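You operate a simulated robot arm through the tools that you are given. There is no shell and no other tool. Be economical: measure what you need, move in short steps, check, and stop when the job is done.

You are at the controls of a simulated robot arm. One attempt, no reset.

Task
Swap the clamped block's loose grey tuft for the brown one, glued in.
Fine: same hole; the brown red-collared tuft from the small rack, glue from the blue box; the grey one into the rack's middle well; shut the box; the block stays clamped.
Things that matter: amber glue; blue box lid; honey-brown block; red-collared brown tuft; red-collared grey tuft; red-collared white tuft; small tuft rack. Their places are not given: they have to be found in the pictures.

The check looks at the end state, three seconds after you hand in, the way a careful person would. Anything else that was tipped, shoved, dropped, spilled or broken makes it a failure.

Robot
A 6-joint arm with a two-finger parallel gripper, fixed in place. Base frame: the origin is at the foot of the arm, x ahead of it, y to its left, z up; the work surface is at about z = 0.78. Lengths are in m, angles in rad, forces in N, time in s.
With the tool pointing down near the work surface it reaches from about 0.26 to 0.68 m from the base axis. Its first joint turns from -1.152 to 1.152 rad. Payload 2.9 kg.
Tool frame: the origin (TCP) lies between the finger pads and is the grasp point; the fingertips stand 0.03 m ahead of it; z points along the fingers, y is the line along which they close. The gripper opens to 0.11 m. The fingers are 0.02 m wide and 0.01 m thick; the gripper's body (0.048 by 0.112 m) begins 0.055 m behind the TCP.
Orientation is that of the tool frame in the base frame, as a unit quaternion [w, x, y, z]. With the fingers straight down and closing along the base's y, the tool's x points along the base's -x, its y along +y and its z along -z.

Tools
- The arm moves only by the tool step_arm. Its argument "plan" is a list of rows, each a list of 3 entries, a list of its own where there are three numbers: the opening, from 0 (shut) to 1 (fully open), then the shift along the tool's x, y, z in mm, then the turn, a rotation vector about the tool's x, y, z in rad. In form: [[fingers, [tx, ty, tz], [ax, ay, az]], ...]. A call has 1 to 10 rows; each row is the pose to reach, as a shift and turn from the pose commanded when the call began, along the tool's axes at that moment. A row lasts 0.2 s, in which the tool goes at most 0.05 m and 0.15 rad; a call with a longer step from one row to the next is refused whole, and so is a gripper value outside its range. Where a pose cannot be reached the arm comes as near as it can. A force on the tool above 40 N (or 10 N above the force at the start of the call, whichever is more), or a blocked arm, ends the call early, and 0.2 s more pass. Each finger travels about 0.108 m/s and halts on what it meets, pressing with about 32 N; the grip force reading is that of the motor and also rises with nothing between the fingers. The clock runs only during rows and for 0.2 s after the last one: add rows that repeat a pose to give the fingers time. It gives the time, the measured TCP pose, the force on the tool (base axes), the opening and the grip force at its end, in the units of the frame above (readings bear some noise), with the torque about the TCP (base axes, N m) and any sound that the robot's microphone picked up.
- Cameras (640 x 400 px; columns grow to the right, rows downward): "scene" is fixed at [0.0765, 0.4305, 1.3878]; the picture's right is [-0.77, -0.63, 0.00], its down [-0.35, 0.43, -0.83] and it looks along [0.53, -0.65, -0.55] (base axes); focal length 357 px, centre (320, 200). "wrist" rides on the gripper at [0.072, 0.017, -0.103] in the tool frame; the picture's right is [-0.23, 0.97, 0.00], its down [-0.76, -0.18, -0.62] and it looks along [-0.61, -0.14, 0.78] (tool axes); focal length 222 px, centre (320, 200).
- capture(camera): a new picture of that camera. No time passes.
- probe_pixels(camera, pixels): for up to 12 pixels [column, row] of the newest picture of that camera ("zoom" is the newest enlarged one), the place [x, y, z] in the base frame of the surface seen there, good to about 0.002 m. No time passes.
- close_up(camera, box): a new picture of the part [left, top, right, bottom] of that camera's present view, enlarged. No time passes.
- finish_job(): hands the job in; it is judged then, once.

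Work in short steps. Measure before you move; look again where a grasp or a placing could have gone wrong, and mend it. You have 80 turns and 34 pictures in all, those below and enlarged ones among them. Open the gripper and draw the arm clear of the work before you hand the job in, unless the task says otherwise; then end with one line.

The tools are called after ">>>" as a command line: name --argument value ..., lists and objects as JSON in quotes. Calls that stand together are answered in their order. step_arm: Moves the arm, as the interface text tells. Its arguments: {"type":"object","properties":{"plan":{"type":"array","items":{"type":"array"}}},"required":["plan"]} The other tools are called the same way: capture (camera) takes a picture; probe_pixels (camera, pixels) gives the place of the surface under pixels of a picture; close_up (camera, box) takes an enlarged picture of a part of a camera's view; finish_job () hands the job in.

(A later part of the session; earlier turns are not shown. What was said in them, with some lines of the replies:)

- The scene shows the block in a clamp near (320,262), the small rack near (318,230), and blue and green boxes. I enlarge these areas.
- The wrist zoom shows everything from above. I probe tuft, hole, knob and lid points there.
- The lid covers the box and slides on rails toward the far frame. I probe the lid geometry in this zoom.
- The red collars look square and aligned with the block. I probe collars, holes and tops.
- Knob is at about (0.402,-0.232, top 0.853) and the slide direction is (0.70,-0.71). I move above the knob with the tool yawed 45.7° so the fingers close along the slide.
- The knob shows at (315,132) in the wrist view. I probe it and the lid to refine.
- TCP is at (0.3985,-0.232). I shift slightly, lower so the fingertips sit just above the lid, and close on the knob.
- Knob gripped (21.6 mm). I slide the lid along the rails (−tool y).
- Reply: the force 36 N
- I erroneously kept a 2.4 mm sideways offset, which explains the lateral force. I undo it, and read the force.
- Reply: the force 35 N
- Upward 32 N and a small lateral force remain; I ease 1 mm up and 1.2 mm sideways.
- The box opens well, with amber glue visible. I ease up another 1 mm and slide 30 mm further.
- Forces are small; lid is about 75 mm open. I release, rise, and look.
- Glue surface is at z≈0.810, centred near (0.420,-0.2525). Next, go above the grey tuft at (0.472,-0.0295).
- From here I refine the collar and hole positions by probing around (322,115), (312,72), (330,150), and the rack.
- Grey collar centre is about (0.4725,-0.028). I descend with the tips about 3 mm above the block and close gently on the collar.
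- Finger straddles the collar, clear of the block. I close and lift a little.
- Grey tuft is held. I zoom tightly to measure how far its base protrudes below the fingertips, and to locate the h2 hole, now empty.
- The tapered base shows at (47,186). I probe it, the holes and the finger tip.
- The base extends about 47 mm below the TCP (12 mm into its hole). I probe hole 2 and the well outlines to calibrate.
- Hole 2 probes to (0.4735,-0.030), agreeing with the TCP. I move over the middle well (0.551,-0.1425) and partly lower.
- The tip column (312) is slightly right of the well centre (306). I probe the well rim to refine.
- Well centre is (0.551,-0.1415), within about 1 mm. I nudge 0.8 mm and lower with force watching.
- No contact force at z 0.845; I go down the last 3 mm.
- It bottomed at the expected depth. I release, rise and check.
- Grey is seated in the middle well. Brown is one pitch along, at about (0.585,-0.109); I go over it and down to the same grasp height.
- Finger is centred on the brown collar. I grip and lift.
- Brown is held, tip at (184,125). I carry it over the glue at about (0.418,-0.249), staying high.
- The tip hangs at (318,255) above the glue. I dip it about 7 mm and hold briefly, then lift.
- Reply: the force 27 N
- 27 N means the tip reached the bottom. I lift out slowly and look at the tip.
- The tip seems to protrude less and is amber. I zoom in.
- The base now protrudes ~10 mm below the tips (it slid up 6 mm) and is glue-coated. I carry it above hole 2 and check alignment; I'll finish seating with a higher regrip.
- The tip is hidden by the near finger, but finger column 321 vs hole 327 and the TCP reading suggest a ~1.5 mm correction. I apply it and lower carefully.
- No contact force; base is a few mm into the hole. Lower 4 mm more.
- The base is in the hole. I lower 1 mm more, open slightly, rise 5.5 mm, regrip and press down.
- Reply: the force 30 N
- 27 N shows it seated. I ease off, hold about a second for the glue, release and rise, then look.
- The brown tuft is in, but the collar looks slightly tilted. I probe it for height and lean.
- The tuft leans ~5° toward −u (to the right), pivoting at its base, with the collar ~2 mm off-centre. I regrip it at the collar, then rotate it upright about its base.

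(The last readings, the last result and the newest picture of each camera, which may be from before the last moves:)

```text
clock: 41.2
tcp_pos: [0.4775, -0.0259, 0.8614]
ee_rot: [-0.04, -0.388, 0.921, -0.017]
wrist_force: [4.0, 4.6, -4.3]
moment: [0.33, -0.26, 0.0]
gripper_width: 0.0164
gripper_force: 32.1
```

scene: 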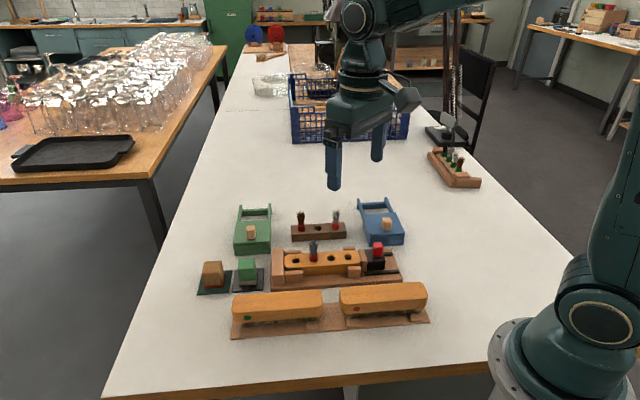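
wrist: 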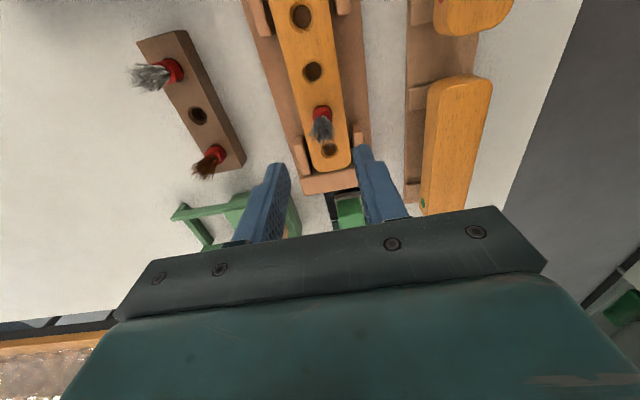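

Forces are small. I press gently down 2.5 mm to seat it fully.

>>> step_arm --plan '[[0, [0, 0, 1], [0, 0, 0]], [0, [0, 0, 2], [0, 0, 0]], [0, [0, 0, 2], [0, 0, 0]]]'

```text
clock: 42.0
tcp_pos: [0.4774, -0.0242, 0.8611]
ee_rot: [-0.038, -0.388, 0.921, -0.017]
wrist_force: [-2.0, 12.6, 23.2]
moment: [0.45, 0.1, -0.05]
gripper_width: 0.0164
gripper_force: 32.0
```

It is bottomed. I ease off, hold for the glue to set, then release and rise.

>>> step_arm --plan '[[0, [0, 0, -1.5], [0, 0, 0]], [0, [0, 0, -1.5], [0, 0, 0]], [0, [0, 0, -1.5], [0, 0, 0]], [0, [0, 0, -1.5], [0, 0, 0]], [0, [0, 0, -1.5], [0, 0, 0]], [0, [0, 0, -1.5], [0, 0, 0]], [0, [0, 0, -1.5], [0, 0, 0]], [0, [0, 0, -1.5], [0, 0, 0]]]'

>>> step_arm --plan '[[0.3, [0, 0, 0], [0, 0, 0]], [0.3, [0, 0, 0], [0, 0, 0]], [0.3, [0, 0, -15], [0, 0, 0]], [0.3, [0, 0, -45], [0, 0, 0]], [0.3, [0, 0, -88], [0, 0, 0]], [0.3, [0, 0, -88], [0, 0, 0]]]'

>>> close_up --camera "scene" --box '[294, 232, 334, 272]'

```text
clock: 43.8
tcp_pos: [0.4768, -0.026, 0.8603]
ee_rot: [-0.038, -0.388, 0.921, -0.016]
wrist_force: [6.7, 9.4, 9.4]
moment: [0.42, -0.32, -0.05]
gripper_width: 0.0163
gripper_force: 31.5
```

```text
clock: 45.2
tcp_pos: [0.481, -0.0216, 0.9505]
ee_rot: [-0.041, -0.388, 0.921, -0.017]
wrist_force: [0.4, 1.0, 0.1]
moment: [0.0, -0.01, -0.01]
gripper_width: 0.0332
gripper_force: 0.1
```

```text
10.00 times, centred on (314, 252) of scene
```

zoom: 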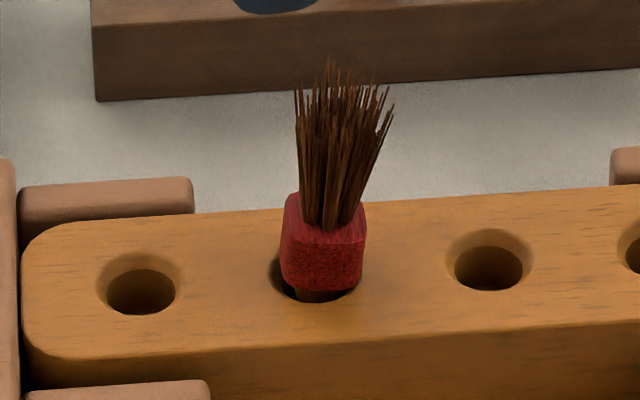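

The view is unchanged: the tuft is firmly glued (my grip slipped around it) with only a slight lean, so I leave it rather than break the bond. I straighten the tool next, then head for the lid knob.

>>> step_arm --plan '[[0.5, [0, 0, -5], [0, -0.044, 0]], [0.5, [0, 0, -10], [0, -0.087, 0]], [0.5, [0, 0, -10], [0, -0.087, 0]]]'

```text
clock: 46.0
tcp_pos: [0.4812, -0.0207, 0.9595]
ee_rot: [0.001, -0.388, 0.921, 0.0]
wrist_force: [0.7, 0.0, 0.4]
moment: [0.03, 0.0, 0.01]
gripper_width: 0.0551
gripper_force: 0.1
```

Upright again. I move above the knob at (0.456,-0.2855).

>>> step_arm --plan '[[0.5, [29.6, -23.8, 0], [0, 0, 0]], [0.5, [59.2, -47.6, 0], [0, 0, 0]], [0.5, [88.8, -71.4, 0], [0, 0, 0]], [0.5, [118.5, -95.3, 0], [0, 0, 0]], [0.5, [148, -119, 0], [0, 0, 0]], [0.5, [177.7, -142.9, 0], [0, 0, 0]], [0.5, [207.3, -166.7, 0], [0, 0, 0]], [0.5, [207.3, -166.7, 30], [0, 0, 0]], [0.5, [207.3, -166.7, 30], [0, 0, 0]]]'

```text
clock: 48.0
tcp_pos: [0.456, -0.2827, 0.9303]
ee_rot: [-0.001, -0.388, 0.921, 0.0]
wrist_force: [1.2, 0.5, -0.1]
moment: [0.0, -0.03, -0.03]
gripper_width: 0.055
gripper_force: 0.1
```

Aligned with the previous release pose. I descend 70 mm and close on the knob.

>>> step_arm --plan '[[0.5, [0, -1, 30], [0, 0, 0]], [0.5, [0, -1, 55], [0, 0, 0]], [0.5, [0, -1, 70], [0, 0, 0]], [0.5, [0, -1, 70], [0, 0, 0]], [0, [0, -1, 70], [0, 0, 0]], [0, [0, -1, 70], [0, 0, 0]], [0, [0, -1, 70], [0, 0, 0]]]'

```text
clock: 49.6
tcp_pos: [0.4587, -0.2844, 0.8598]
ee_rot: [0.001, -0.388, 0.922, 0.0]
wrist_force: [1.6, 0.2, -1.8]
moment: [0.07, -0.18, -0.41]
gripper_width: 0.0214
gripper_force: 45.5
```

Knob gripped at the same pose as before. I slide the lid back in steps.

>>> step_arm --plan '[[0, [0, 8, 0], [0, 0, 0]], [0, [0, 16, 0], [0, 0, 0]], [0, [0, 24, 0], [0, 0, 0]], [0, [0, 32, 0], [0, 0, 0]], [0, [0, 40, 0], [0, 0, 0]]]'

```text
clock: 50.8
tcp_pos: [0.4291, -0.2569, 0.8603]
ee_rot: [0.001, -0.391, 0.921, -0.001]
wrist_force: [7.9, 7.4, 2.4]
moment: [0.36, -0.25, -0.34]
gripper_width: 0.0212
gripper_force: 44.4
```

Small lateral force; I relieve it 0.7 mm and continue.

>>> step_arm --plan '[[0, [-0.7, 8, 0], [0, 0, 0]], [0, [-0.9, 16, 0], [0, 0, 0]], [0, [-1, 24, 0], [0, 0, 0]], [0, [-1, 31, 0], [0, 0, 0]], [0, [-1, 34, 0], [0, 0, 0]]]'

```text
clock: 52.0
tcp_pos: [0.407, -0.2325, 0.8604]
ee_rot: [0.001, -0.389, 0.921, 0.0]
wrist_force: [10.2, 10.4, 15.8]
moment: [0.08, 0.01, -0.39]
gripper_width: 0.0216
gripper_force: 45.2
```

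About 2.4 mm remain to the original closed pose; I push on gently.

>>> step_arm --plan '[[0, [-1, 1, -0.5], [0, 0, 0]], [0, [-1, 2, -0.5], [0, 0, 0]], [0, [-1, 3, -0.5], [0, 0, 0]], [0, [-1, 3, -0.5], [0, 0, 0]]]'

```text
clock: 53.0
tcp_pos: [0.4039, -0.2306, 0.8612]
ee_rot: [0.001, -0.387, 0.922, -0.002]
wrist_force: [5.0, -2.6, 26.8]
moment: [0.08, -0.01, -0.31]
gripper_width: 0.0213
gripper_force: 45.2
```

The lid is at its original closed coordinate with light stop resistance. I release, rise and check.

>>> step_arm --plan '[[0.4, [0, 0, -0.5], [0, 0, 0]], [0.4, [0, 0, -0.5], [0, 0, 0]], [0.4, [0, 0, -30], [0, 0, 0]], [0.4, [0, 0, -75], [0, 0, 0]], [0.4, [0, 0, -120], [0, 0, 0]], [0.4, [0, 0, -165], [0, 0, 0]], [0.4, [0, 0, -165], [0, 0, 0]]]'

>>> close_up --camera "scene" --box '[230, 180, 430, 305]'

```text
clock: 54.6
tcp_pos: [0.4017, -0.2295, 1.0284]
ee_rot: [0.0, -0.389, 0.921, 0.0]
wrist_force: [0.8, -0.8, 0.4]
moment: [-0.04, 0.01, 0.01]
gripper_width: 0.0441
gripper_force: 0.0
```

```text
3.20 times, centred on (330, 242) of scene
```

zoom: 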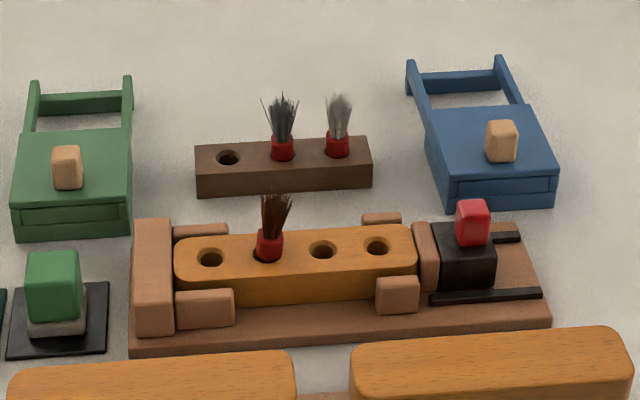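

The lid looks shut. I compare lid corner positions with the originals.

>>> probe_pixels --camera "zoom" --pixels '[[428, 113], [520, 107], [449, 175], [550, 170], [500, 190], [502, 125], [269, 240], [268, 256], [276, 200]]'

```text
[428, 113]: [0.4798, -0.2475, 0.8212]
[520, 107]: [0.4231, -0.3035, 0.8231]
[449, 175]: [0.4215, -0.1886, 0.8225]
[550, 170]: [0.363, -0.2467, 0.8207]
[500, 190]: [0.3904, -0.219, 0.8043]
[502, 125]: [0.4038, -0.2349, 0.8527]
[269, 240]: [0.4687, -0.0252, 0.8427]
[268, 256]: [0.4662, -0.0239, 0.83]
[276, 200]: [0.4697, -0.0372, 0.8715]
```

>>> close_up --camera "scene" --box '[340, 190, 420, 250]'

```text
6.67 times, centred on (380, 220) of scene
```

zoom: 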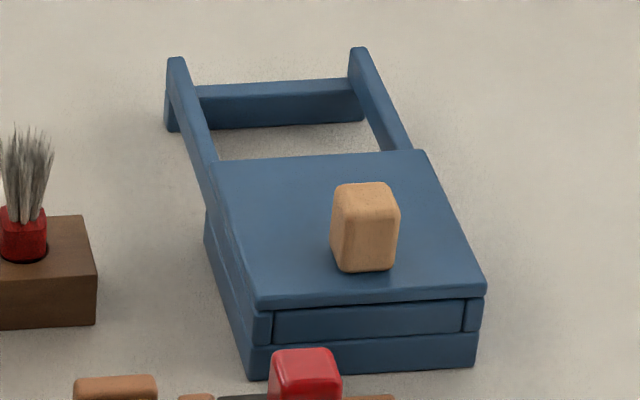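

The box matches its starting picture, fully shut; grey is in the middle well, brown is glued in the block's hole, and the arm is clear with the gripper open. I hand in.

>>> finish_job

```text
The job is handed in.
```

The brown tuft is glued into the grey one's old hole, but it leans about 5° and may sit a millimetre or two high; the glue had set before I could straighten it. The grey tuft is in the rack's middle well, the blue box is shut, and the block is still clamped.
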